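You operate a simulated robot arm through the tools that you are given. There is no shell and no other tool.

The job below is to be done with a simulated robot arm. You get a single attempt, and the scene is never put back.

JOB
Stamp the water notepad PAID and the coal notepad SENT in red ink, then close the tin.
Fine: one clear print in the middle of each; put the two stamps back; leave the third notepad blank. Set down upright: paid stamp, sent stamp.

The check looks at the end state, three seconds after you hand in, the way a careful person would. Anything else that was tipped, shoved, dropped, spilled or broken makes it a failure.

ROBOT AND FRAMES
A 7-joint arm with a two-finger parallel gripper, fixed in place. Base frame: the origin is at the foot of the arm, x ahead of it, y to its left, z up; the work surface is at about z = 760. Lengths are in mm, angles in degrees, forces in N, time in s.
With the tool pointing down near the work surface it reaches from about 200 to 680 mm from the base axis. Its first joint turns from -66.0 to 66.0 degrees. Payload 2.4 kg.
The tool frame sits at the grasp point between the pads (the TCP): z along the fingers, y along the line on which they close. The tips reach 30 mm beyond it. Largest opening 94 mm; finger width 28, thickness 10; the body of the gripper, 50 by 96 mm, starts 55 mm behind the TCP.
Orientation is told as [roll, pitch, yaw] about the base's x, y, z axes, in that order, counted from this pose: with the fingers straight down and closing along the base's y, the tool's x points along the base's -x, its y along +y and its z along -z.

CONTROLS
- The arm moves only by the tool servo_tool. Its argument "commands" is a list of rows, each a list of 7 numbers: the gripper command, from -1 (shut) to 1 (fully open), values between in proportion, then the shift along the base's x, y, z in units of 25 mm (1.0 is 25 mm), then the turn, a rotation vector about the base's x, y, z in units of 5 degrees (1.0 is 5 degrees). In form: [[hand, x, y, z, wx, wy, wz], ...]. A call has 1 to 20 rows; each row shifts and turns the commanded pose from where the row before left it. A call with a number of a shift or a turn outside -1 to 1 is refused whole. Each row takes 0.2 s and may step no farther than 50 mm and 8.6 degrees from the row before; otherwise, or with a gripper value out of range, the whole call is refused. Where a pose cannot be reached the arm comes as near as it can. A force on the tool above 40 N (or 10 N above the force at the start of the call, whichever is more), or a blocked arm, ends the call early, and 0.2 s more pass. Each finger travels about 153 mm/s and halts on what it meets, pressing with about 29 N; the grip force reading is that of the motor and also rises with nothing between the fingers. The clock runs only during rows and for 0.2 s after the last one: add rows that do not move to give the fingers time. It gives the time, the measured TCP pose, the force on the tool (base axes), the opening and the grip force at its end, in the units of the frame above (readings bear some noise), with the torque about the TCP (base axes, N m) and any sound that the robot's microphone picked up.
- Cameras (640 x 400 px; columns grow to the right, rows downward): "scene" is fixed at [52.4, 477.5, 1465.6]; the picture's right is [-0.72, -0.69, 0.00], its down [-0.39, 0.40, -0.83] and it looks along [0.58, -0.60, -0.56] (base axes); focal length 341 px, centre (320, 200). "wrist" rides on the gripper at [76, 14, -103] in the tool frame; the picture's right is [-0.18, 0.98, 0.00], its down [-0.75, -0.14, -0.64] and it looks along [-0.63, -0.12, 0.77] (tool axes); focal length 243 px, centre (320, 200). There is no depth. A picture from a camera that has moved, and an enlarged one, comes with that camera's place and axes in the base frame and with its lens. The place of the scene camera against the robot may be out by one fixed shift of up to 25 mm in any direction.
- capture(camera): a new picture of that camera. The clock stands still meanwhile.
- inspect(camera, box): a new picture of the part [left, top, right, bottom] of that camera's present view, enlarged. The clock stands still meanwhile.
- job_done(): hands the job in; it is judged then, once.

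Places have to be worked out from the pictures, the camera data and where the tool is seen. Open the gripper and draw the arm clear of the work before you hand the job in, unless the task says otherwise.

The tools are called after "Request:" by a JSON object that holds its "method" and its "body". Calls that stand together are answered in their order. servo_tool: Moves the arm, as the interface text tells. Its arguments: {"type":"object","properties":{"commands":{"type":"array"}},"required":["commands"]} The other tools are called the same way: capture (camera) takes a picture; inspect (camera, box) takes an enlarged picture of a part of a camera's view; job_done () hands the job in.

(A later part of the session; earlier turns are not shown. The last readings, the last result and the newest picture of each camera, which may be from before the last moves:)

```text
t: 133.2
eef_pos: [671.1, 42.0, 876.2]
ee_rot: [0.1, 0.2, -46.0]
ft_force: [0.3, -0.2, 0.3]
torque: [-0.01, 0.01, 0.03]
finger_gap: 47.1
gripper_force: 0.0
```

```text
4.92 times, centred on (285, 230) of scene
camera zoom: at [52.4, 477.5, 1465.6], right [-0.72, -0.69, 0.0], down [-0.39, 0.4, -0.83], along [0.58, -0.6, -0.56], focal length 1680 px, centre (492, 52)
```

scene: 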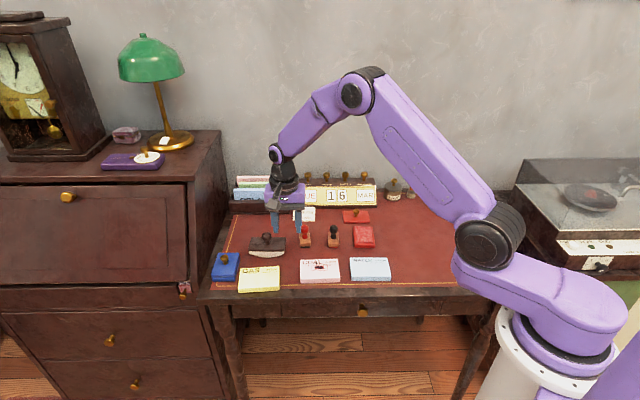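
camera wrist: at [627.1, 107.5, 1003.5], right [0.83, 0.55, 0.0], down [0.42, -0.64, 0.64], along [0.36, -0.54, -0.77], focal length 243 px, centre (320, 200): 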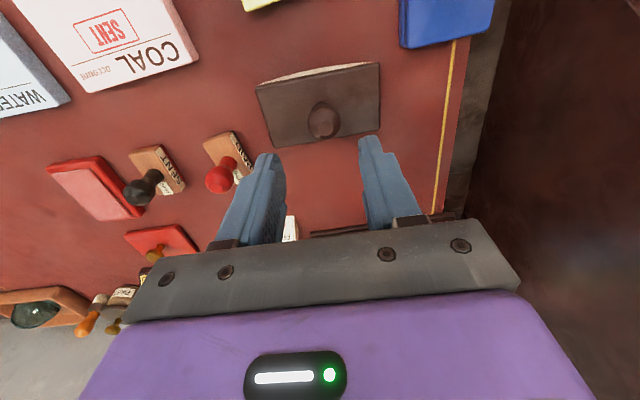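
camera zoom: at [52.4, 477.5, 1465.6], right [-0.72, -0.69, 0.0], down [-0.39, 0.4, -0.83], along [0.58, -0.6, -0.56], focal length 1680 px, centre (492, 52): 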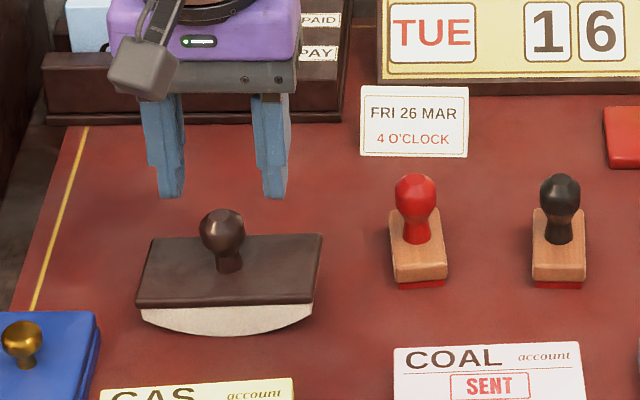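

The blotter is leaning about 4° toward the left finger side; closing on the knob centred at its original place will roll it upright. I descend and close slowly.

Request:
{"method": "servo_tool", "body": {"commands": [[0, -0.01, 0, -0.8, 0, 0, 0], [0, 0, 0, -0.7, 0, 0, 0], [0, 0, 0, -0.5, 0, 0, 0], [0, 0, 0, -0.08, 0, 0, 0], [0, 0, 0, 0, 0, 0, 0]]}}

Request:
{"method": "inspect", "body": {"camera": "wrist", "box": [220, 60, 420, 200]}}

Request:
{"method": "inspect", "body": {"camera": "scene", "box": [220, 190, 320, 270]}}

```text
t: 134.4
eef_pos: [670.9, 42.6, 824.0]
ee_rot: [0.1, 0.1, -46.2]
ft_force: [-0.1, 0.7, 1.6]
torque: [-0.02, 0.03, 0.02]
finger_gap: 47.0
gripper_force: 0.0
```

```text
2.86 times, centred on (320, 130) of wrist
camera zoom: at [627.8, 107.1, 925.7], right [0.84, 0.55, 0.0], down [0.42, -0.64, 0.64], along [0.35, -0.53, -0.77], focal length 693 px, centre (320, 400)
```

zoom: 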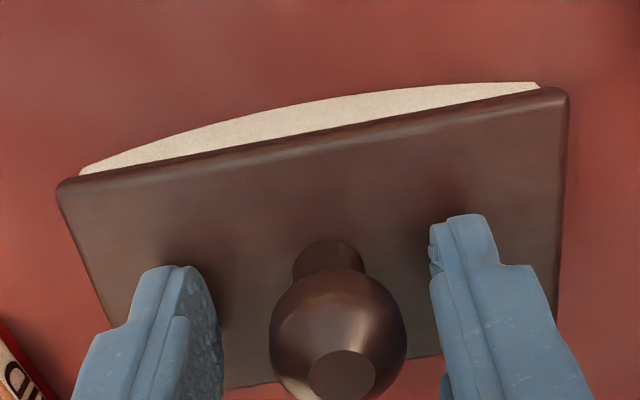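

```text
5.00 times, centred on (270, 230) of scene
camera zoom: at [52.4, 477.5, 1465.6], right [-0.72, -0.69, 0.0], down [-0.39, 0.4, -0.83], along [0.58, -0.6, -0.56], focal length 1706 px, centre (570, 50)
```

zoom: 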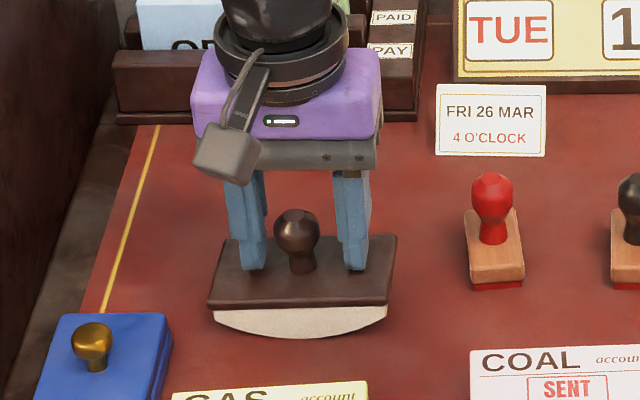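

Fingers surround the knob without touching the body. I close slowly so that the knob is centred.

Request:
{"method": "servo_tool", "body": {"commands": [[-0.15, 0, 0, 0, 0, 0, 0], [-0.25, 0, 0, 0, 0, 0, 0], [-0.3, 0, 0, 0, 0, 0, 0], [-0.35, 0, 0, 0, 0, 0, 0], [-0.4, 0, 0, 0, 0, 0, 0], [-0.45, 0, 0, 0, 0, 0, 0], [-1, 0, 0, 0, 0, 0, 0], [-1, 0, 0, 0, 0, 0, 0], [-1, 0, 0, 0, 0, 0, 0]]}}

Request:
{"method": "inspect", "body": {"camera": "scene", "box": [220, 190, 320, 270]}}

Request:
{"method": "inspect", "body": {"camera": "wrist", "box": [220, 60, 420, 200]}}

```text
t: 136.4
eef_pos: [671.7, 43.3, 823.7]
ee_rot: [0.0, 0.1, -46.0]
ft_force: [0.0, 0.1, 0.0]
torque: [-0.03, -0.03, 0.0]
finger_gap: 25.0
gripper_force: 28.7
```

```text
5.00 times, centred on (270, 230) of scene
camera zoom: at [52.4, 477.5, 1465.6], right [-0.72, -0.69, 0.0], down [-0.39, 0.4, -0.83], along [0.58, -0.6, -0.56], focal length 1706 px, centre (570, 50)
```

zoom: 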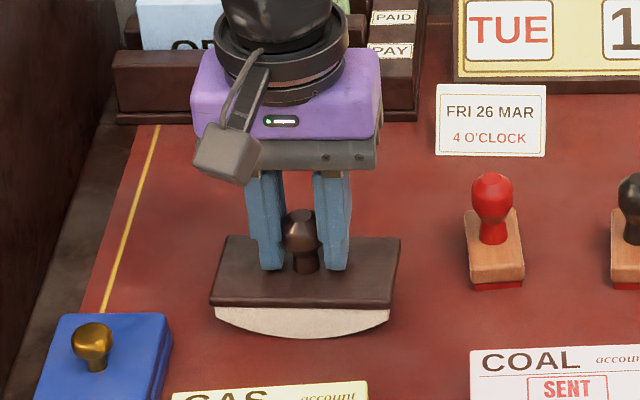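

```text
2.86 times, centred on (320, 130) of wrist
camera zoom: at [627.7, 107.2, 925.8], right [0.84, 0.55, 0.0], down [0.42, -0.64, 0.64], along [0.35, -0.53, -0.77], focal length 693 px, centre (320, 400)
```

zoom: 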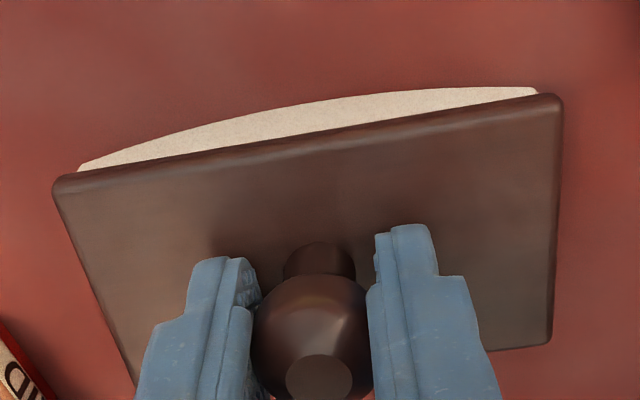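

The blotter is upright in the grip. I lift it and carry it over the PAID print on the water pad.

Request:
{"method": "servo_tool", "body": {"commands": [[-1, 0, 0, 0.3, 0, 0, 0], [-1, 0, 0, 0.6, 0, 0, 0], [-1, 0, 0, 0.9, 0, 0, 0], [-1, 0, 0, 0.9, 0, 0, 0], [-1, 0, 0, 0.9, 0, 0, 0], [-1, -0.762, -0.391, 0, 0, 0, 0], [-1, -0.762, -0.391, 0, 0, 0, 0], [-1, -0.762, -0.391, 0, 0, 0, 0], [-1, -0.762, -0.391, 0, 0, 0, 0], [-1, -0.762, -0.391, 0, 0, 0, 0], [-1, -0.762, -0.391, 0, 0, 0, 0], [-1, -0.762, -0.391, 0, 0, 0, 0], [-1, -0.762, -0.391, 0, 0, 0, 0], [-1, -0.762, -0.391, 0, 0, 0, 0], [-1, -0.762, -0.391, 0, 0, 0, 0], [-1, -0.762, -0.391, 0, 0, 0, 0], [-1, -0.762, -0.391, 0, 0, 0, 0], [-1, -0.762, -0.391, 0, 0, 0, 0], [-1, -0.762, -0.391, 0, 0, 0, 0], [-1, 0, 0, 0, 0, 0, 0]]}}

Request:
{"method": "servo_tool", "body": {"commands": [[-1, 0, 0, -0.8, 0, 0, 0], [-1, 0, 0, -0.8, 0, 0, 0], [-1, 0, 0, -0.6, 0, 0, 0], [-1, 0, 0, 0, 0, 0, 0]]}}

Request:
{"method": "inspect", "body": {"camera": "scene", "box": [320, 210, 420, 290]}}

Request:
{"method": "inspect", "body": {"camera": "wrist", "box": [210, 20, 410, 160]}}

```text
t: 140.6
eef_pos: [403.0, -95.3, 914.2]
ee_rot: [0.1, 0.1, -46.0]
ft_force: [-0.3, 0.6, -3.6]
torque: [-0.03, 0.0, 0.01]
finger_gap: 25.0
gripper_force: 28.9
```

```text
t: 141.6
eef_pos: [404.1, -94.2, 859.0]
ee_rot: [0.1, 0.1, -46.2]
ft_force: [0.1, 0.1, -2.9]
torque: [0.01, -0.01, 0.01]
finger_gap: 25.3
gripper_force: 28.9
```

```text
5.00 times, centred on (370, 250) of scene
camera zoom: at [52.5, 477.5, 1465.6], right [-0.72, -0.69, 0.0], down [-0.39, 0.4, -0.83], along [0.58, -0.6, -0.56], focal length 1706 px, centre (70, -50)
```

zoom: 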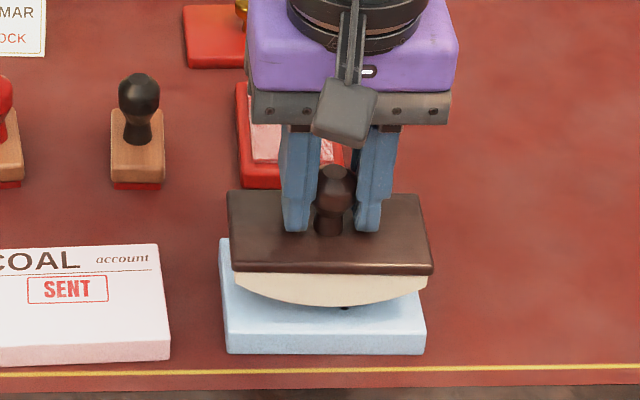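

```text
2.86 times, centred on (310, 90) of wrist
camera zoom: at [360.5, -29.6, 960.2], right [0.84, 0.55, 0.0], down [0.42, -0.64, 0.64], along [0.35, -0.53, -0.77], focal length 693 px, centre (349, 514)
```

zoom: 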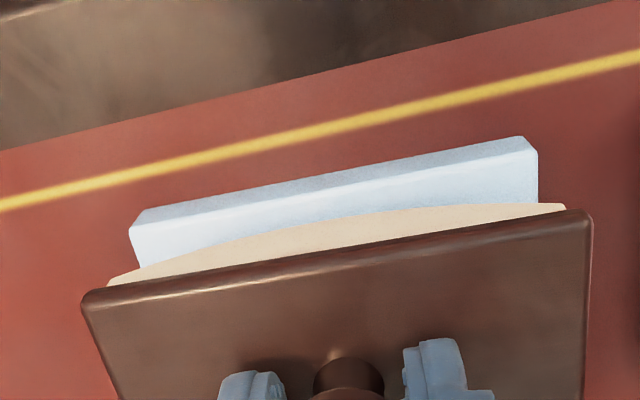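

Well placed. I lower to light contact with care.

Request:
{"method": "servo_tool", "body": {"commands": [[-1, 0, 0, -0.3, 0, 0, 0], [-1, 0, 0, -0.2, 0, 0, 0], [-1, 0, 0, -0.1, 0, 0, 0], [-1, 0, 0, 0, 0, 0, 0]]}}

Request:
{"method": "servo_tool", "body": {"commands": [[-1, 0, 0, -0.03, 0, 0, 0], [-1, 0, 0, 0, 0, 0, 0]]}}

Request:
{"method": "servo_tool", "body": {"commands": [[-1, 0, 0, -0.03, 0, 0, 0], [-1, 0, 0, 0, 0, 0, 0]]}}

```text
t: 142.6
eef_pos: [402.4, -93.5, 844.0]
ee_rot: [0.0, 0.1, -46.1]
ft_force: [0.6, 0.8, -2.4]
torque: [-0.01, 0.01, -0.01]
finger_gap: 25.0
gripper_force: 28.8
```

```text
t: 143.2
eef_pos: [403.2, -94.4, 842.6]
ee_rot: [0.1, 0.1, -46.2]
ft_force: [-0.8, -0.5, -1.6]
torque: [-0.01, 0.02, -0.03]
finger_gap: 24.8
gripper_force: 29.1
```

```text
t: 143.8
eef_pos: [402.8, -94.3, 842.3]
ee_rot: [0.1, 0.1, -46.2]
ft_force: [-0.5, 0.2, -1.9]
torque: [-0.02, 0.01, 0.01]
finger_gap: 24.9
gripper_force: 28.9
```

Request:
{"method": "servo_tool", "body": {"commands": [[-1, 0, 0, -0.025, 0, 0, 0], [-1, 0, 0, 0, 0, 0, 0]]}}

Request:
{"method": "servo_tool", "body": {"commands": [[-1, 0, 0, -0.02, 0, 0, 0], [-1, 0, 0, 0, 0, 0, 0]]}}

```text
t: 144.4
eef_pos: [402.2, -94.0, 841.1]
ee_rot: [0.1, 0.2, -46.0]
ft_force: [-2.3, 1.8, 13.1]
torque: [0.12, 0.17, -0.01]
finger_gap: 25.0
gripper_force: 28.5
```

```text
t: 145.0
eef_pos: [403.5, -95.2, 842.5]
ee_rot: [0.1, 0.0, -46.0]
ft_force: [-2.6, 2.2, 25.9]
torque: [0.06, 0.09, 0.05]
finger_gap: 24.9
gripper_force: 29.0
```

At 26 N; I ease off slightly and roll the rocker one way, with the rise tuned from the first time.

Request:
{"method": "servo_tool", "body": {"commands": [[-1, 0, 0, 0.014, 0, 0, 0], [-1, 0.063, 0.0608, 0.001, -0.2774, 0.2882, 0], [-1, 0.063, 0.0608, 0.0033, -0.2774, 0.2882, 0], [-1, 0.063, 0.0608, 0.0055, -0.2774, 0.2882, 0], [-1, 0.063, 0.0608, 0.0077, -0.2774, 0.2882, 0], [-1, 0.063, 0.0608, 0.0098, -0.2774, 0.2882, 0], [-1, 0.063, 0.0608, 0.012, -0.2774, 0.2882, 0], [-1, 0.063, 0.0608, 0.0142, -0.2774, 0.2882, 0], [-1, 0.063, 0.0608, 0.0162, -0.2774, 0.2882, 0], [-1, 0, 0, 0, 0, 0, 0]]}}

Request:
{"method": "servo_tool", "body": {"commands": [[-1, -0.063, -0.0608, -0.0162, 0.2774, -0.2882, 0], [-1, -0.063, -0.0608, -0.0142, 0.2774, -0.2882, 0], [-1, -0.063, -0.0608, -0.012, 0.2774, -0.2882, 0], [-1, -0.063, -0.0608, -0.0098, 0.2774, -0.2882, 0], [-1, -0.063, -0.0608, -0.0077, 0.2774, -0.2882, 0], [-1, -0.063, -0.0608, -0.0055, 0.2774, -0.2882, 0], [-1, -0.063, -0.0608, -0.0033, 0.2774, -0.2882, 0], [-1, -0.063, -0.0608, -0.001, 0.2774, -0.2882, 0], [-1, 0, 0, 0, 0, 0, 0]]}}

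```text
t: 147.2
eef_pos: [416.2, -82.7, 843.7]
ee_rot: [-16.0, 0.1, -46.2]
ft_force: [-0.4, 1.1, -2.2]
torque: [-0.01, 0.0, 0.0]
finger_gap: 25.0
gripper_force: 28.9
```

```text
t: 149.2
eef_pos: [403.6, -94.8, 841.8]
ee_rot: [0.1, 0.1, -46.0]
ft_force: [0.0, 0.0, -1.4]
torque: [-0.02, 0.0, -0.03]
finger_gap: 25.0
gripper_force: 28.8
```

It lost contact partway. I lower again to firm contact and roll to the other side with less rise.

Request:
{"method": "servo_tool", "body": {"commands": [[-1, 0, 0, -0.02, 0, 0, 0], [-1, 0, 0, 0, 0, 0, 0]]}}

Request:
{"method": "servo_tool", "body": {"commands": [[-1, 0, 0, -0.015, 0, 0, 0], [-1, 0, 0, 0, 0, 0, 0]]}}

```text
t: 149.8
eef_pos: [402.9, -94.3, 841.7]
ee_rot: [0.1, 0.1, -46.0]
ft_force: [-1.3, 1.3, 7.4]
torque: [-0.04, -0.06, 0.01]
finger_gap: 25.2
gripper_force: 29.1
```

```text
t: 150.4
eef_pos: [403.2, -94.5, 841.1]
ee_rot: [0.1, 0.1, -46.0]
ft_force: [-3.0, 0.9, 23.8]
torque: [-0.01, 0.04, 0.07]
finger_gap: 25.4
gripper_force: 29.4
```

24 N. I roll 8° to the right side and read the force.

Request:
{"method": "servo_tool", "body": {"commands": [[-1, -0.063, -0.0608, 0.002, 0.2774, -0.2882, 0], [-1, -0.063, -0.0608, 0.003, 0.2774, -0.2882, 0], [-1, -0.063, -0.0608, 0.004, 0.2774, -0.2882, 0], [-1, -0.063, -0.0608, 0.006, 0.2774, -0.2882, 0], [-1, 0, 0, 0, 0, 0, 0]]}}

Request:
{"method": "servo_tool", "body": {"commands": [[-1, -0.063, -0.0608, 0.007, 0.2774, -0.2882, 0], [-1, -0.063, -0.0608, 0.009, 0.2774, -0.2882, 0], [-1, -0.063, -0.0608, 0.01, 0.2774, -0.2882, 0], [-1, -0.063, -0.0608, 0.012, 0.2774, -0.2882, 0], [-1, 0, 0, 0, 0, 0, 0]]}}

```text
t: 151.6
eef_pos: [398.0, -95.9, 840.7]
ee_rot: [5.2, 0.9, -46.1]
ft_force: [2.2, -5.1, 11.0]
torque: [-0.54, -0.28, -0.05]
finger_gap: 24.8
gripper_force: 28.8
out of reach, approached as far as the arm can: row 3, 4
```

```text
t: 152.8
eef_pos: [391.1, -102.1, 841.3]
ee_rot: [13.4, 0.9, -45.9]
ft_force: [-0.5, -0.4, -2.7]
torque: [-0.01, 0.03, -0.03]
finger_gap: 24.8
gripper_force: 29.1
```

One pair of rows hit a joint limit; contact is now lost at 13°. I lift straight up, level the tool, and look at the print.

Request:
{"method": "servo_tool", "body": {"commands": [[-1, 0, 0, 0.2, 0, 0, 0], [-1, 0, 0, 0.5, 0, 0, 0], [-1, 0, 0, 0.8, 0, 0, 0], [-1, 0, 0, 0.8, 0, 0, 0], [-1, 0.123, 0.12, 0.4, -0.5, 0.52, 0], [-1, 0.123, 0.12, 0, -0.5, 0.52, 0], [-1, 0.123, 0.12, 0, -0.5, 0.52, 0], [-1, 0, 0, 0, 0, 0, 0], [-1, 0, 0, 0, 0, 0, 0]]}}

Request:
{"method": "inspect", "body": {"camera": "scene", "box": [280, 190, 420, 290]}}

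Request:
{"method": "inspect", "body": {"camera": "scene", "box": [345, 250, 405, 290]}}

```text
t: 154.8
eef_pos: [400.6, -93.4, 908.9]
ee_rot: [2.4, 0.9, -46.0]
ft_force: [0.2, -0.7, -2.4]
torque: [-0.02, 0.01, 0.02]
finger_gap: 25.2
gripper_force: 28.7
```

```text
4.00 times, centred on (350, 240) of scene
camera zoom: at [52.5, 477.5, 1465.6], right [-0.72, -0.69, 0.0], down [-0.39, 0.4, -0.83], along [0.58, -0.6, -0.56], focal length 1365 px, centre (200, 40)
```

zoom: 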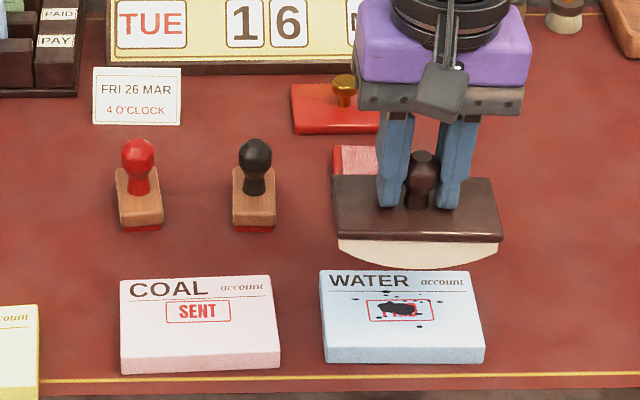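

```text
10.00 times, centred on (375, 270) of scene
camera zoom: at [52.5, 477.5, 1465.6], right [-0.72, -0.69, 0.0], down [-0.39, 0.4, -0.83], along [0.58, -0.6, -0.56], focal length 3413 px, centre (-230, -500)
```

zoom: 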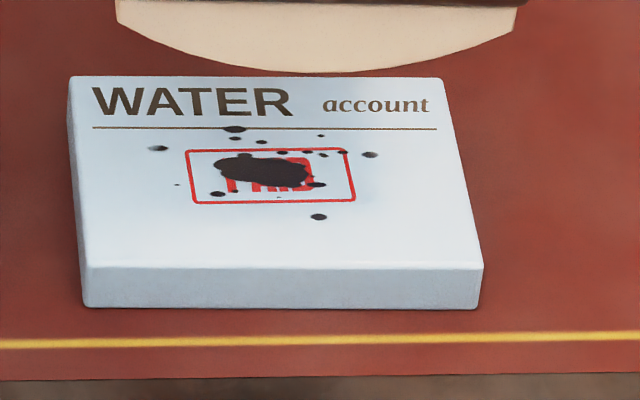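

The blot is still there — contact was lost while rolling. I level the tool, shift the starting line to the right of the blot, and roll in the direction that works.

Request:
{"method": "servo_tool", "body": {"commands": [[-1, 0, 0, 0, -0.463, 0.22, 0], [-1, 0, 0, 0, 0, 0, 0], [-1, 0, 0, 0, 0, 0, 0]]}}

Request:
{"method": "capture", "body": {"camera": "wrist"}}

Request:
{"method": "inspect", "body": {"camera": "scene", "box": [320, 190, 420, 290]}}

```text
t: 155.6
eef_pos: [400.3, -93.9, 908.5]
ee_rot: [0.0, 0.1, -46.1]
ft_force: [0.4, 0.0, -3.5]
torque: [-0.01, -0.01, 0.0]
finger_gap: 24.9
gripper_force: 28.8
```

```text
taken
camera wrist: at [358.0, -29.3, 1010.9], right [0.84, 0.55, 0.0], down [0.42, -0.64, 0.64], along [0.35, -0.54, -0.77], focal length 243 px, centre (320, 200)
```

wrist: 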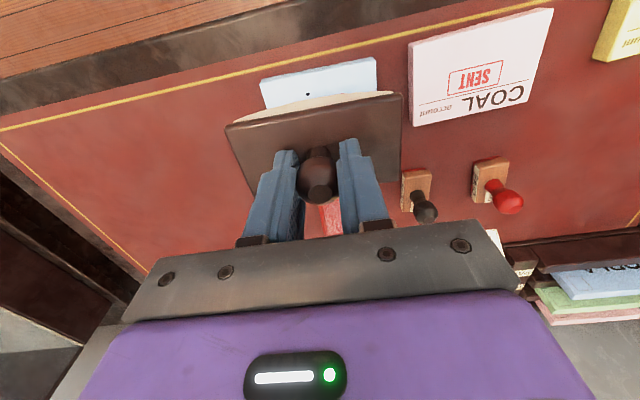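

```text
4.00 times, centred on (370, 240) of scene
camera zoom: at [52.5, 477.5, 1465.6], right [-0.72, -0.69, 0.0], down [-0.39, 0.4, -0.83], along [0.58, -0.6, -0.56], focal length 1365 px, centre (120, 40)
```

zoom: 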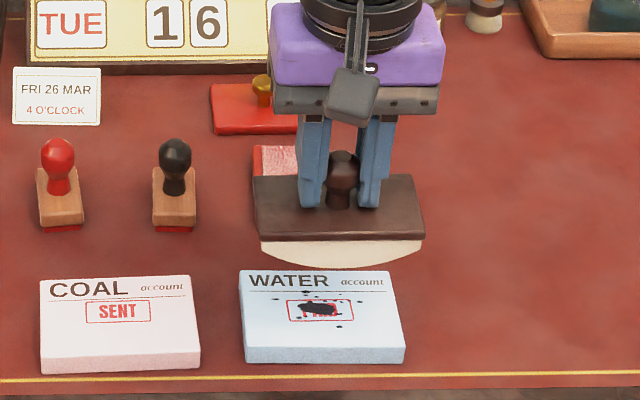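

Level again. I move to the shifted start (18 mm right of the blot's middle) and lower to just above contact.

Request:
{"method": "servo_tool", "body": {"commands": [[-1, -0.192, -0.252, 0, 0, 0, 0], [-1, -0.192, -0.252, 0, 0, 0, 0], [-1, 0, 0, -0.8, 0, 0, 0], [-1, 0, 0, -0.8, 0, 0, 0], [-1, 0, 0, -0.7, 0, 0, 0], [-1, 0, 0, -0.36, 0, 0, 0], [-1, 0, 0, -0.04, 0, 0, 0], [-1, 0, 0, 0, 0, 0, 0]]}}

Request:
{"method": "servo_tool", "body": {"commands": [[-1, 0, 0, -0.03, 0, 0, 0], [-1, 0, 0, 0, 0, 0, 0]]}}

Request:
{"method": "servo_tool", "body": {"commands": [[-1, 0, 0, -0.02, 0, 0, 0], [-1, 0, 0, 0, 0, 0, 0]]}}

Request:
{"method": "inspect", "body": {"camera": "scene", "box": [320, 200, 420, 290]}}

```text
t: 157.4
eef_pos: [390.5, -106.0, 842.5]
ee_rot: [0.1, 0.1, -46.1]
ft_force: [-0.4, 0.1, -2.6]
torque: [0.02, 0.02, -0.01]
finger_gap: 24.8
gripper_force: 29.2
```

```text
t: 158.0
eef_pos: [390.7, -106.8, 841.1]
ee_rot: [0.1, 0.1, -46.1]
ft_force: [-1.2, 0.6, 18.5]
torque: [0.44, 0.46, 0.02]
finger_gap: 25.2
gripper_force: 28.8
```

```text
t: 158.6
eef_pos: [391.4, -106.2, 840.3]
ee_rot: [0.2, -0.1, -46.1]
ft_force: [0.2, -0.6, 23.3]
torque: [0.39, 0.4, 0.02]
finger_gap: 24.9
gripper_force: 29.1
```

```text
4.44 times, centred on (370, 245) of scene
camera zoom: at [52.1, 477.6, 1465.6], right [-0.72, -0.69, 0.0], down [-0.39, 0.4, -0.83], along [0.58, -0.6, -0.56], focal length 1517 px, centre (98, 0)
```

zoom: 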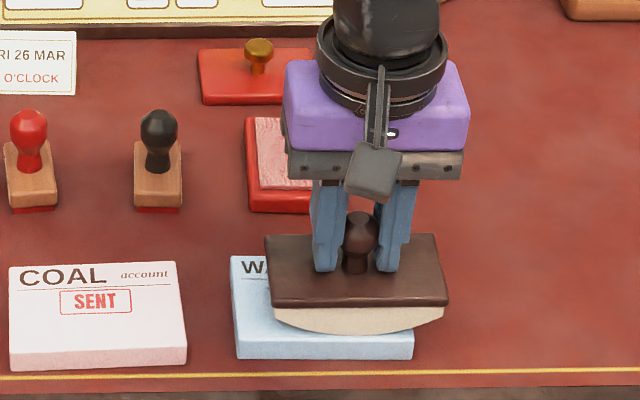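

Contact at 23 N. I roll toward the left in 4° pieces, reading the force.

Request:
{"method": "servo_tool", "body": {"commands": [[-1, 0.063, 0.0608, 0.001, -0.2774, 0.2882, 0], [-1, 0.063, 0.0608, 0.002, -0.2774, 0.2882, 0], [-1, 0, 0, 0, 0, 0, 0]]}}

Request:
{"method": "servo_tool", "body": {"commands": [[-1, 0.063, 0.0608, 0.004, -0.2774, 0.2882, 0], [-1, 0.063, 0.0608, 0.005, -0.2774, 0.2882, 0], [-1, 0, 0, 0, 0, 0, 0]]}}

```text
t: 159.4
eef_pos: [395.0, -103.8, 840.4]
ee_rot: [-3.9, -0.1, -46.1]
ft_force: [1.4, -3.3, 20.0]
torque: [0.07, 0.12, -0.03]
finger_gap: 25.1
gripper_force: 29.4
```

```text
t: 160.2
eef_pos: [398.5, -101.6, 840.4]
ee_rot: [-8.0, 0.1, -46.2]
ft_force: [1.0, -0.1, 11.9]
torque: [0.23, 0.09, -0.01]
finger_gap: 24.9
gripper_force: 29.1
```

Holding contact (12 N at 8°). I continue with a bit less rise.

Request:
{"method": "servo_tool", "body": {"commands": [[-1, 0.063, 0.0608, 0.002, -0.2774, 0.2882, 0], [-1, 0.063, 0.0608, 0.004, -0.2774, 0.2882, 0], [-1, 0, 0, 0, 0, 0, 0]]}}

Request:
{"method": "servo_tool", "body": {"commands": [[-1, 0.063, 0.0608, 0.007, -0.2774, 0.2882, 0], [-1, 0.063, 0.0608, 0.008, -0.2774, 0.2882, 0], [-1, 0, 0, 0, 0, 0, 0]]}}

Request:
{"method": "servo_tool", "body": {"commands": [[-1, 0.063, 0.0608, 0.009, -0.2774, 0.2882, 0], [-1, 0.063, 0.0608, 0.01, -0.2774, 0.2882, 0], [-1, 0, 0, 0, 0, 0, 0]]}}

```text
t: 161.0
eef_pos: [402.5, -96.7, 840.8]
ee_rot: [-12.0, 0.2, -46.1]
ft_force: [-1.6, -1.5, 14.0]
torque: [0.16, 0.11, 0.01]
finger_gap: 25.0
gripper_force: 29.2
```

```text
t: 161.8
eef_pos: [402.9, -92.9, 840.9]
ee_rot: [-15.9, 0.2, -46.1]
ft_force: [-2.7, -1.6, 11.1]
torque: [0.1, 0.26, 0.03]
finger_gap: 25.2
gripper_force: 28.6
```

```text
t: 162.6
eef_pos: [407.7, -91.2, 842.2]
ee_rot: [-19.9, 0.1, -46.2]
ft_force: [-0.5, 0.7, 6.2]
torque: [0.27, 0.15, 0.02]
finger_gap: 25.2
gripper_force: 29.2
```

Still in contact. I roll on a bit further to cover the left droplets.

Request:
{"method": "servo_tool", "body": {"commands": [[-1, 0.063, 0.0608, 0.007, -0.2774, 0.2882, 0], [-1, 0.063, 0.0608, 0.009, -0.2774, 0.2882, 0], [-1, 0, 0, 0, 0, 0, 0]]}}

Request:
{"method": "servo_tool", "body": {"commands": [[-1, 0.06, 0.058, 0.009, -0.2774, 0.2882, 0], [-1, 0, 0, 0, 0, 0, 0]]}}

```text
t: 163.4
eef_pos: [409.7, -87.7, 841.9]
ee_rot: [-24.0, 0.0, -46.1]
ft_force: [0.2, 0.5, 0.9]
torque: [0.18, -0.05, -0.02]
finger_gap: 25.0
gripper_force: 28.8
```

```text
t: 164.0
eef_pos: [411.4, -86.5, 842.3]
ee_rot: [-26.0, 0.0, -46.1]
ft_force: [0.9, -1.7, 9.1]
torque: [0.15, -0.06, 0.01]
finger_gap: 25.0
gripper_force: 28.6
```

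I lift straight up, level the tool and look at the print.

Request:
{"method": "servo_tool", "body": {"commands": [[-1, 0, 0, 0.2, 0, 0, 0], [-1, 0, 0, 0.5, 0, 0, 0], [-1, 0, 0, 0.8, 0, 0, 0], [-1, 0, 0, 0.8, 0, 0, 0], [-1, 0, 0, 0.5, 0.601, -0.625, 0], [-1, 0, 0, 0, 0.601, -0.625, 0], [-1, 0, 0, 0, 0.601, -0.625, 0], [-1, 0, 0, 0, 0.601, -0.625, 0], [-1, 0, 0, 0, 0.601, -0.625, 0], [-1, 0, 0, 0, 0.601, -0.625, 0], [-1, 0, 0, 0, 0, 0, 0]]}}

Request:
{"method": "inspect", "body": {"camera": "scene", "box": [280, 190, 420, 290]}}

Request:
{"method": "inspect", "body": {"camera": "scene", "box": [345, 250, 405, 290]}}

```text
t: 166.4
eef_pos: [411.9, -86.0, 912.5]
ee_rot: [0.0, 0.0, -46.1]
ft_force: [0.0, 0.4, -2.5]
torque: [0.01, 0.0, 0.0]
finger_gap: 25.0
gripper_force: 29.1
```

```text
4.00 times, centred on (350, 240) of scene
camera zoom: at [52.5, 477.5, 1465.6], right [-0.72, -0.69, 0.0], down [-0.39, 0.4, -0.83], along [0.58, -0.6, -0.56], focal length 1365 px, centre (200, 40)
```

zoom: 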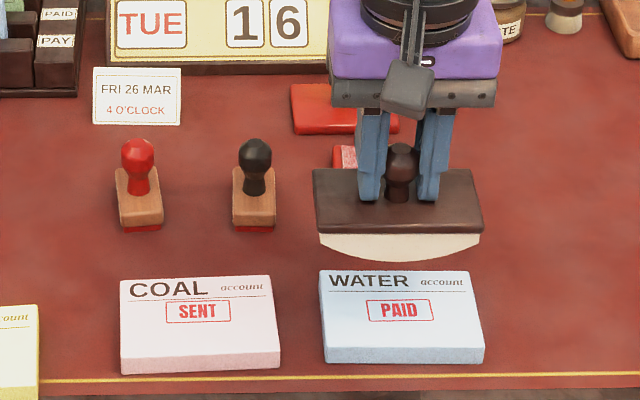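

```text
10.00 times, centred on (375, 270) of scene
camera zoom: at [52.5, 477.5, 1465.6], right [-0.72, -0.69, 0.0], down [-0.39, 0.4, -0.83], along [0.58, -0.6, -0.56], focal length 3413 px, centre (-230, -500)
```

zoom: 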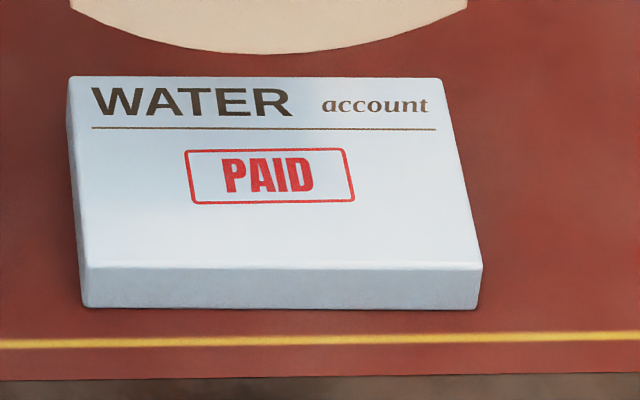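

A clear, upright red PAID in the middle; the blot is gone. I carry the blotter back to its place.

Request:
{"method": "servo_tool", "body": {"commands": [[-1, 0, 0, 0.2, 0, 0, 0], [-1, 0.738, 0.3686, 0, 0, 0, 0], [-1, 0.738, 0.3686, 0, 0, 0, 0], [-1, 0.738, 0.3686, 0, 0, 0, 0], [-1, 0.738, 0.3686, 0, 0, 0, 0], [-1, 0.738, 0.3686, 0, 0, 0, 0], [-1, 0.738, 0.3686, 0, 0, 0, 0], [-1, 0.738, 0.3686, 0, 0, 0, 0], [-1, 0.738, 0.3686, 0, 0, 0, 0], [-1, 0.738, 0.3686, 0, 0, 0, 0], [-1, 0.738, 0.3686, 0, 0, 0, 0], [-1, 0.738, 0.3686, 0, 0, 0, 0], [-1, 0.738, 0.3686, 0, 0, 0, 0], [-1, 0.738, 0.3686, 0, 0, 0, 0], [-1, 0.738, 0.3686, 0, 0, 0, 0], [-1, 0, 0, 0, 0, 0, 0]]}}

Request:
{"method": "servo_tool", "body": {"commands": [[-1, 0, 0, -0.8, 0, 0, 0], [-1, 0, 0, -0.8, 0, 0, 0], [-1, 0, 0, -0.8, 0, 0, 0], [-1, 0, 0, -0.4, 0, 0, 0], [-1, 0, 0, 0, 0, 0, 0]]}}

Request:
{"method": "inspect", "body": {"camera": "wrist", "box": [220, 60, 420, 200]}}

Request:
{"method": "inspect", "body": {"camera": "scene", "box": [220, 190, 320, 270]}}

```text
t: 169.8
eef_pos: [669.4, 42.0, 916.4]
ee_rot: [0.0, 0.1, -46.2]
ft_force: [-0.2, 0.7, -1.9]
torque: [0.0, 0.04, 0.03]
finger_gap: 25.1
gripper_force: 29.2
```

```text
t: 171.0
eef_pos: [670.0, 42.0, 847.1]
ee_rot: [0.0, 0.0, -46.2]
ft_force: [0.2, 0.4, -1.5]
torque: [0.0, 0.0, 0.02]
finger_gap: 25.0
gripper_force: 29.0
```

```text
2.86 times, centred on (320, 130) of wrist
camera zoom: at [627.2, 106.6, 948.7], right [0.84, 0.55, 0.0], down [0.42, -0.64, 0.64], along [0.35, -0.54, -0.77], focal length 693 px, centre (320, 400)
```

zoom: 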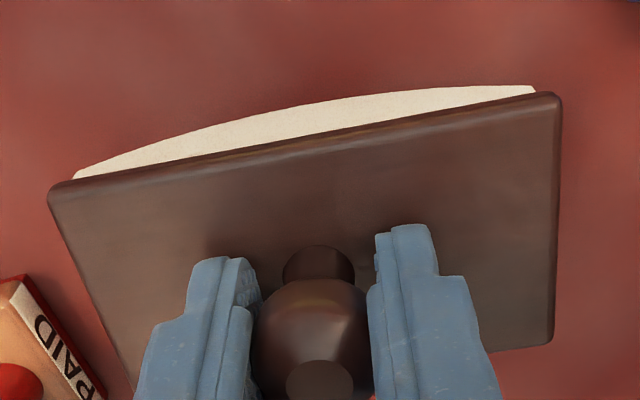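

```text
5.00 times, centred on (270, 230) of scene
camera zoom: at [52.5, 477.5, 1465.6], right [-0.72, -0.69, 0.0], down [-0.39, 0.4, -0.83], along [0.58, -0.6, -0.56], focal length 1706 px, centre (570, 50)
```

zoom: 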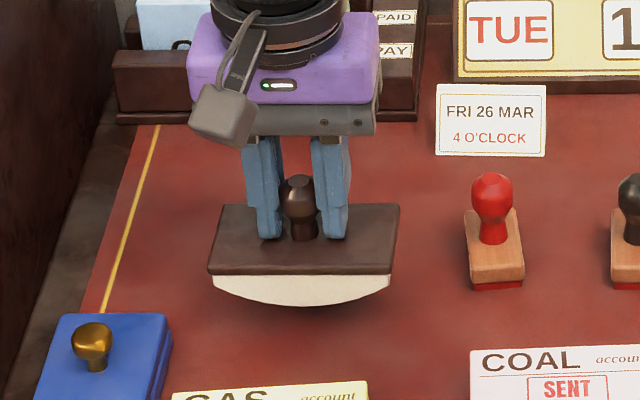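

On target; I lower it to touch.

Request:
{"method": "servo_tool", "body": {"commands": [[-1, 0, 0.02, -0.4, 0, 0, 0], [-1, 0, 0, -0.3, 0, 0, 0], [-1, 0, 0, -0.12, 0, 0, 0], [-1, 0, 0, 0, 0, 0, 0]]}}

Request:
{"method": "servo_tool", "body": {"commands": [[-1, 0, 0, -0.06, 0, 0, 0], [-1, 0, 0, 0, 0, 0, 0]]}}

Request:
{"method": "servo_tool", "body": {"commands": [[-1, 0, 0, -0.03, 0, 0, 0], [-1, 0, 0, 0, 0, 0, 0]]}}

Request:
{"method": "inspect", "body": {"camera": "scene", "box": [220, 190, 320, 270]}}

```text
t: 172.0
eef_pos: [668.9, 42.3, 827.8]
ee_rot: [0.1, 0.0, -46.1]
ft_force: [0.3, 0.2, -2.2]
torque: [-0.01, 0.02, -0.01]
finger_gap: 25.0
gripper_force: 29.0
```

```text
t: 172.6
eef_pos: [669.3, 42.6, 825.8]
ee_rot: [0.1, 0.1, -46.1]
ft_force: [0.0, -0.4, -2.4]
torque: [-0.01, -0.01, 0.0]
finger_gap: 25.1
gripper_force: 29.3
```

```text
t: 173.2
eef_pos: [669.8, 42.6, 823.9]
ee_rot: [0.1, 0.0, -46.2]
ft_force: [-0.2, -0.2, -2.3]
torque: [0.01, 0.01, -0.01]
finger_gap: 24.8
gripper_force: 28.3
```

```text
5.00 times, centred on (270, 230) of scene
camera zoom: at [52.5, 477.5, 1465.6], right [-0.72, -0.69, 0.0], down [-0.39, 0.4, -0.83], along [0.58, -0.6, -0.56], focal length 1706 px, centre (570, 50)
```

zoom: 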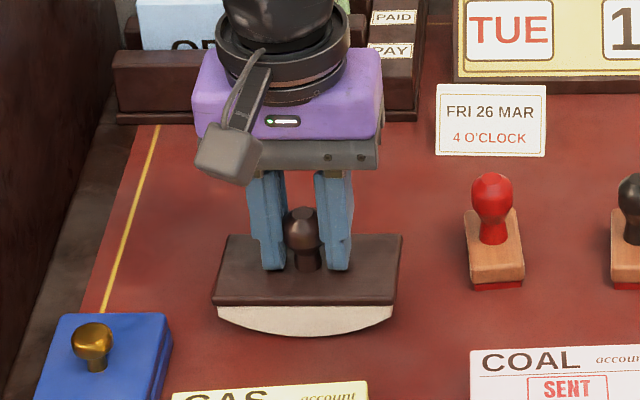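

Within about 1.5 mm of the original; I nudge it and touch down.

Request:
{"method": "servo_tool", "body": {"commands": [[-1, 0.04, 0.04, 0, 0, 0, 0], [-1, 0, 0, -0.03, 0, 0, 0], [-1, 0, 0, 0, 0, 0, 0]]}}

Request:
{"method": "servo_tool", "body": {"commands": [[-1, 0, 0, -0.02, 0, 0, 0], [-1, 0, 0, 0, 0, 0, 0]]}}

Request:
{"method": "servo_tool", "body": {"commands": [[-1, 0, 0, -0.02, 0, 0, 0], [-1, 0, 0, 0, 0, 0, 0]]}}

```text
t: 174.0
eef_pos: [669.4, 44.3, 824.0]
ee_rot: [0.0, 0.1, -46.1]
ft_force: [-0.1, 0.2, -2.3]
torque: [-0.03, -0.02, 0.04]
finger_gap: 25.0
gripper_force: 29.2
```

```text
t: 174.6
eef_pos: [669.7, 43.0, 823.0]
ee_rot: [0.0, 0.0, -46.1]
ft_force: [-0.5, 0.0, -1.9]
torque: [0.03, -0.01, -0.01]
finger_gap: 25.1
gripper_force: 28.7
```

```text
t: 175.2
eef_pos: [671.1, 42.0, 822.0]
ee_rot: [-0.1, 0.0, -46.1]
ft_force: [-0.6, -0.1, -0.5]
torque: [-0.08, 0.04, -0.04]
finger_gap: 25.4
gripper_force: 29.0
```

Request:
{"method": "servo_tool", "body": {"commands": [[-1, 0, 0, -0.015, 0, 0, 0], [-1, 0, 0, 0, 0, 0, 0]]}}

Request:
{"method": "servo_tool", "body": {"commands": [[-0.44, 0, 0, 0, 0, 0, 0], [-0.4, 0, 0, 0, 0, 0, 0], [-0.3, 0, 0, 0, 0, 0, 0], [-0.1, 0, 0, 0, 0, 0, 0], [0, 0, 0, 0, 0, 0, 0], [0, 0, 0, 0.2, 0, 0, 0], [0, 0, 0, 0.6, 0, 0, 0], [0, 0, 0, 0.8, 0, 0, 0], [0, 0, 0, 0.8, 0, 0, 0], [0, 0, 0, 0.8, 0, 0, 0], [0, 0, 0, 0, 0, 0, 0]]}}

Request:
{"method": "inspect", "body": {"camera": "scene", "box": [220, 190, 320, 270]}}

```text
t: 175.8
eef_pos: [670.4, 42.5, 822.4]
ee_rot: [0.0, 0.0, -46.1]
ft_force: [-1.5, -1.8, 5.1]
torque: [-0.16, 0.06, -0.04]
finger_gap: 25.3
gripper_force: 29.3
```

```text
t: 178.2
eef_pos: [670.3, 42.8, 903.0]
ee_rot: [0.1, 0.1, -46.1]
ft_force: [1.8, 0.2, -0.1]
torque: [0.02, -0.01, -0.01]
finger_gap: 47.0
gripper_force: 0.1
```

```text
5.00 times, centred on (270, 230) of scene
camera zoom: at [52.4, 477.5, 1465.6], right [-0.72, -0.69, 0.0], down [-0.39, 0.4, -0.83], along [0.58, -0.6, -0.56], focal length 1706 px, centre (570, 50)
```

zoom: 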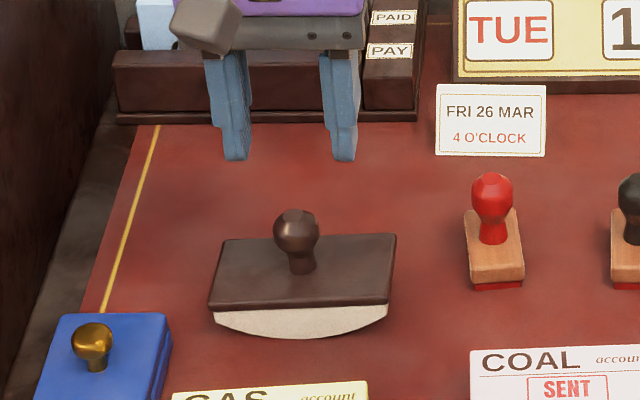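

The blotter rests in its spot. Next the tin's lid: I go to hover over its knob near (584,−253).

Request:
{"method": "servo_tool", "body": {"commands": [[0, -0.246, -0.846, 0, 0, 0, 0], [0, -0.246, -0.846, 0, 0, 0, 0], [0, -0.246, -0.846, 0, 0, 0, 0], [0, -0.246, -0.846, 0, 0, 0, 0], [0, -0.246, -0.846, 0, 0, 0, 0], [0, -0.246, -0.846, 0, 0, 0, 0], [0, -0.246, -0.846, 0, 0, 0, 0], [0, -0.246, -0.846, 0, 0, 0, 0], [0, -0.246, -0.846, 0, 0, 0, 0], [0, -0.246, -0.846, 0, 0, 0, 0], [0, -0.246, -0.846, 0, 0, 0, 0], [0, -0.246, -0.846, 0, 0, 0, 0], [0, -0.246, -0.846, 0, 0, 0, 0], [0, -0.2, -0.8, 0, 0, 0, 0], [0, 0, 0, 0, 0, 0, 0], [0, 0, 0, 0, 0, 0, 0]]}}

Request:
{"method": "capture", "body": {"camera": "wrist"}}

Request:
{"method": "inspect", "body": {"camera": "wrist", "box": [200, 40, 420, 200]}}

Request:
{"method": "inspect", "body": {"camera": "scene", "box": [280, 140, 440, 260]}}

```text
t: 181.6
eef_pos: [584.3, -250.5, 902.9]
ee_rot: [0.0, 0.0, -46.1]
ft_force: [-0.3, -0.1, -0.7]
torque: [-0.01, -0.01, 0.0]
finger_gap: 47.0
gripper_force: 0.0
```

```text
taken
camera wrist: at [542.1, -186.5, 1004.4], right [0.84, 0.55, 0.0], down [0.42, -0.64, 0.64], along [0.35, -0.54, -0.77], focal length 243 px, centre (320, 200)
```

wrist: 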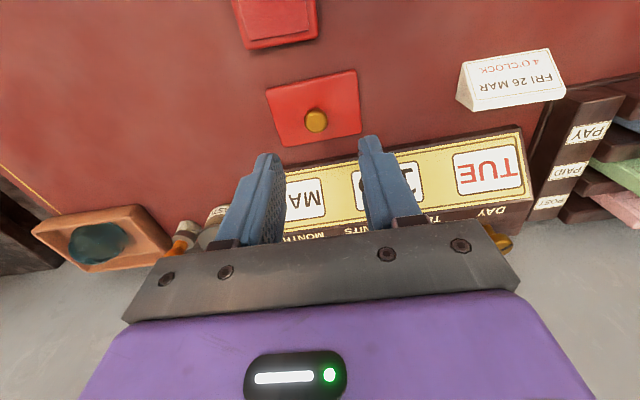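

```text
2.50 times, centred on (310, 120) of wrist
camera zoom: at [542.1, -186.5, 1004.4], right [0.84, 0.55, 0.0], down [0.42, -0.64, 0.64], along [0.35, -0.54, -0.77], focal length 606 px, centre (345, 400)
```

zoom: 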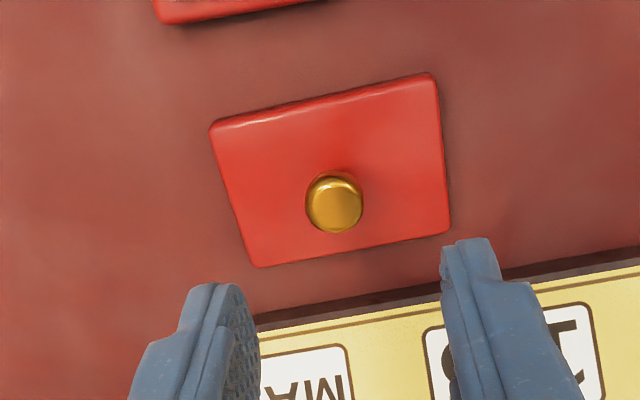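

```text
3.33 times, centred on (360, 200) of scene
camera zoom: at [52.4, 477.5, 1465.6], right [-0.72, -0.69, 0.0], down [-0.39, 0.4, -0.83], along [0.58, -0.6, -0.56], focal length 1138 px, centre (187, 200)
```

zoom: 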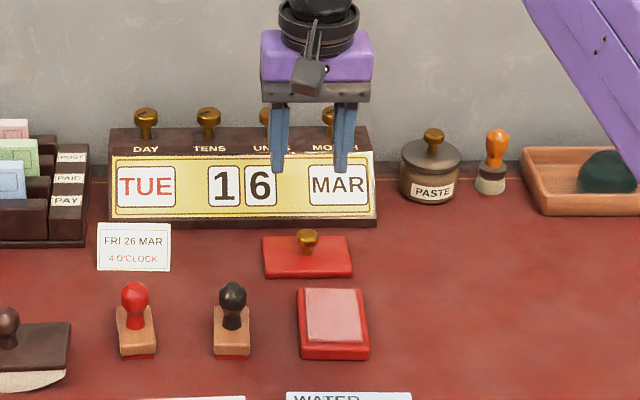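

The lid is about 57×80 mm, centred near (585.4,−258), with long axis at 45°. I shift over the knob and lower partway.

Request:
{"method": "servo_tool", "body": {"commands": [[-0.2, 0.02, -0.3, 0, 0, 0, 0], [-0.2, 0, 0, -0.8, 0, 0, 0], [-0.2, 0, 0, -0.8, 0, 0, 0], [-0.2, 0, 0, -0.8, 0, 0, 0], [-0.2, 0, 0, -0.4, 0, 0, 0], [-0.2, 0, 0, 0, 0, 0, 0]]}}

Request:
{"method": "inspect", "body": {"camera": "wrist", "box": [220, 60, 420, 200]}}

Request:
{"method": "inspect", "body": {"camera": "scene", "box": [310, 170, 410, 250]}}

```text
t: 183.0
eef_pos: [585.7, -258.3, 832.2]
ee_rot: [0.1, 0.0, -46.1]
ft_force: [-0.4, 0.1, 0.4]
torque: [-0.06, -0.02, 0.01]
finger_gap: 37.5
gripper_force: 0.1
```

```text
2.86 times, centred on (320, 130) of wrist
camera zoom: at [542.7, -193.7, 933.8], right [0.84, 0.55, 0.0], down [0.42, -0.64, 0.64], along [0.35, -0.54, -0.77], focal length 693 px, centre (320, 400)
```

zoom: 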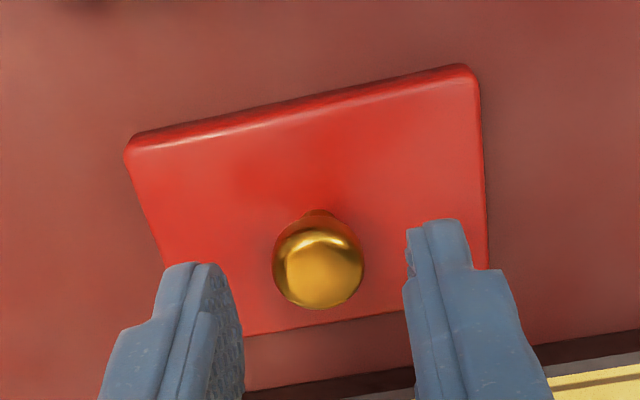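

```text
5.00 times, centred on (360, 210) of scene
camera zoom: at [52.4, 477.5, 1465.6], right [-0.72, -0.69, 0.0], down [-0.39, 0.4, -0.83], along [0.58, -0.6, -0.56], focal length 1706 px, centre (120, 150)
```

zoom: 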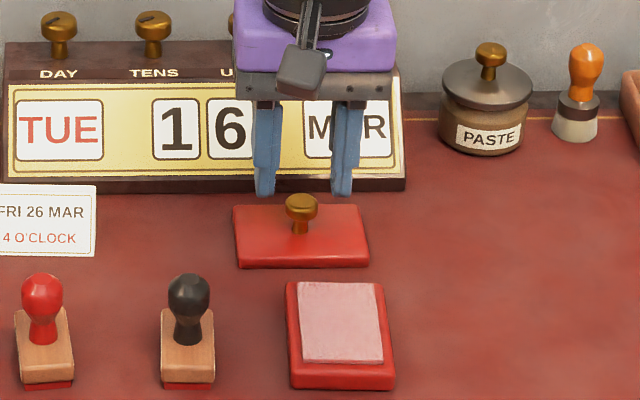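

The knob's cap is at about (585.2,−259.4,791), lid top ≈ 776. I lower to tips ≈ 780 and close on the knob.

Request:
{"method": "servo_tool", "body": {"commands": [[-0.2, 0, -0.04, -0.4, 0, 0, 0], [-0.2, 0, 0, -0.4, 0, 0, 0], [-0.2, 0, 0, 0, 0, 0, 0], [-0.35, 0, 0, 0, 0, 0, 0], [-0.5, 0, 0, 0, 0, 0, 0], [-1, 0, 0, 0, 0, 0, 0], [-1, 0, 0, 0, 0, 0, 0], [-1, 0, 0, 0, 0, 0, 0]]}}

Request:
{"method": "inspect", "body": {"camera": "wrist", "box": [220, 60, 420, 200]}}

Request:
{"method": "inspect", "body": {"camera": "scene", "box": [310, 170, 410, 250]}}

```text
t: 184.8
eef_pos: [584.5, -259.7, 812.3]
ee_rot: [0.0, 0.0, -46.1]
ft_force: [-0.1, -0.6, -0.5]
torque: [-0.02, 0.01, 0.0]
finger_gap: 20.4
gripper_force: 29.4
```

```text
2.86 times, centred on (320, 130) of wrist
camera zoom: at [542.9, -195.0, 914.0], right [0.84, 0.55, 0.0], down [0.42, -0.64, 0.64], along [0.35, -0.54, -0.77], focal length 693 px, centre (320, 400)
```

zoom: 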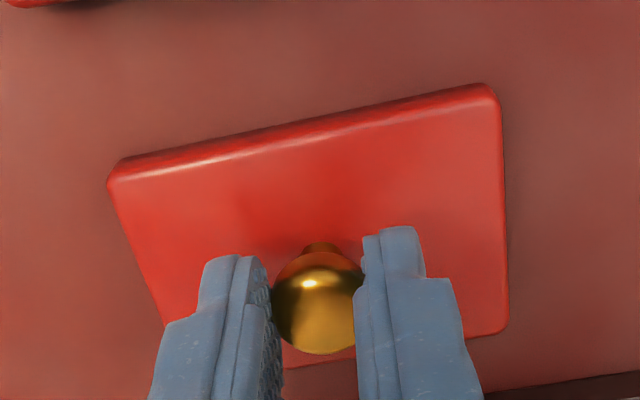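

```text
5.00 times, centred on (360, 210) of scene
camera zoom: at [52.4, 477.5, 1465.6], right [-0.72, -0.69, 0.0], down [-0.39, 0.4, -0.83], along [0.58, -0.6, -0.56], focal length 1706 px, centre (120, 150)
```

zoom: 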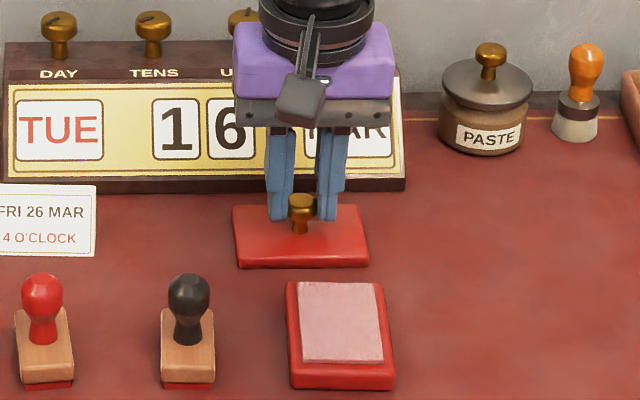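

Gripped (20 mm). I lift the lid, carry it away from the calendar to above the tin, then turn it +87° to match the tin.

Request:
{"method": "servo_tool", "body": {"commands": [[-1, 0, 0, 0.3, 0, 0, 0], [-1, 0, 0, 0.7, 0, 0, 0], [-1, 0, 0, 0.8, 0, 0, 0], [-1, 0, 0, 0.8, 0, 0, 0], [-1, -0.84, 0.635, 0, 0, 0, 0], [-1, -0.84, 0.635, 0, 0, 0, 0], [-1, -0.84, 0.635, 0, 0, 0, 0], [-1, -0.84, 0.635, 0, 0, 0, 0], [-1, 0, 0, 0, 0, 0, 0]]}}

Request:
{"method": "inspect", "body": {"camera": "scene", "box": [310, 170, 410, 250]}}

Request:
{"method": "servo_tool", "body": {"commands": [[-1, 0, 0, 0, 0, 0, 0.97], [-1, 0, 0, 0, 0, 0, 0.97], [-1, 0, 0, 0, 0, 0, 0.97], [-1, 0, 0, 0, 0, 0, 0.97], [-1, 0, 0, 0, 0, 0, 0.97], [-1, 0, 0, 0, 0, 0, 0.97], [-1, 0, 0, 0, 0, 0, 0.97], [-1, 0, 0, 0, 0, 0, 0.97], [-1, 0, 0, 0, 0, 0, 0.97], [-1, 0, 0, 0, 0, 0, 0.97], [-1, 0, 0, 0, 0, 0, 0.97], [-1, 0, 0, 0, 0, 0, 0.97], [-1, 0, 0, 0, 0, 0, 0.97], [-1, 0, 0, 0, 0, 0, 0.97], [-1, 0, 0, 0, 0, 0, 0.97], [-1, 0, 0, 0, 0, 0, 0.97], [-1, 0, 0, 0, 0, 0, 0.97], [-1, 0, 0, 0, 0, 0, 0.97], [-1, 0, 0, 0, 0, 0, 0], [-1, 0, 0, 0, 0, 0, 0]]}}

Request:
{"method": "capture", "body": {"camera": "wrist"}}

Request:
{"method": "inspect", "body": {"camera": "scene", "box": [310, 170, 410, 250]}}

```text
t: 186.8
eef_pos: [501.1, -195.9, 875.9]
ee_rot: [-0.1, -0.1, -46.2]
ft_force: [-0.1, 0.3, -0.4]
torque: [0.02, 0.0, -0.01]
finger_gap: 20.3
gripper_force: 28.6
```

```text
5.00 times, centred on (360, 210) of scene
camera zoom: at [52.4, 477.5, 1465.6], right [-0.72, -0.69, 0.0], down [-0.39, 0.4, -0.83], along [0.58, -0.6, -0.56], focal length 1706 px, centre (120, 150)
```

zoom: 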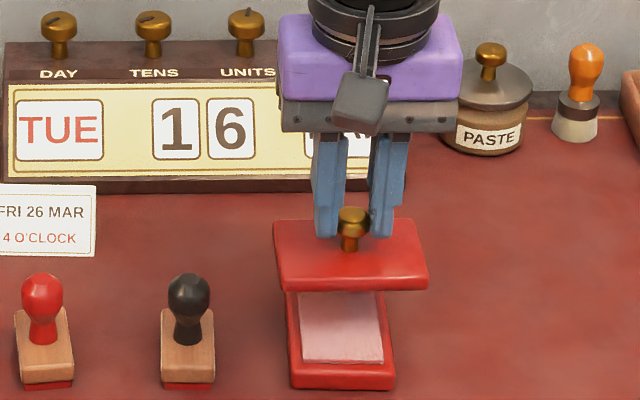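

```text
t: 191.0
eef_pos: [501.9, -195.5, 878.6]
ee_rot: [-0.1, -0.1, 41.2]
ft_force: [-0.8, 0.2, -0.6]
torque: [0.02, 0.01, 0.0]
finger_gap: 20.3
gripper_force: 29.1
```

```text
taken
camera wrist: at [434.6, -235.4, 978.8], right [-0.51, 0.86, 0.0], down [0.66, 0.39, 0.64], along [0.55, 0.33, -0.77], focal length 243 px, centre (320, 200)
```

wrist: 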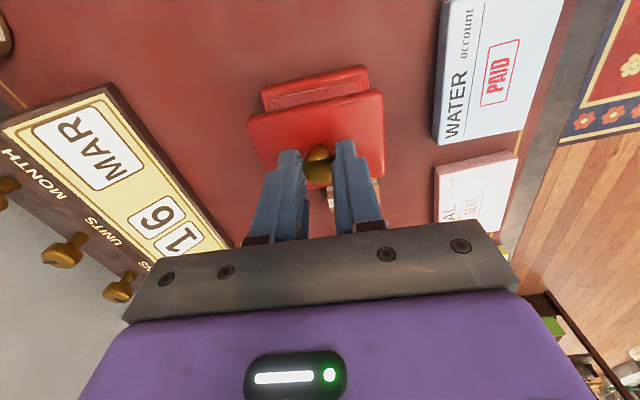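

```text
5.00 times, centred on (360, 210) of scene
camera zoom: at [52.4, 477.5, 1465.6], right [-0.72, -0.69, 0.0], down [-0.39, 0.4, -0.83], along [0.58, -0.6, -0.56], focal length 1706 px, centre (120, 150)
```

zoom: 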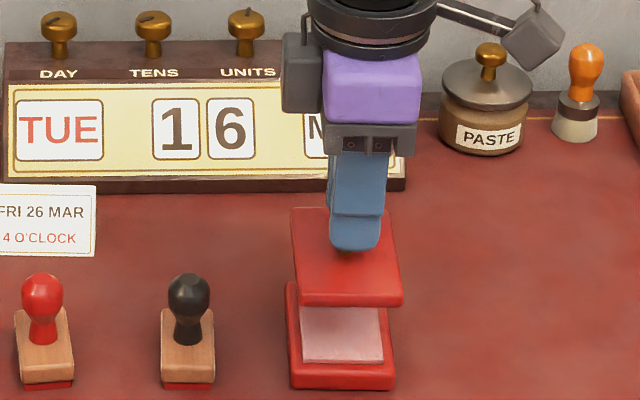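

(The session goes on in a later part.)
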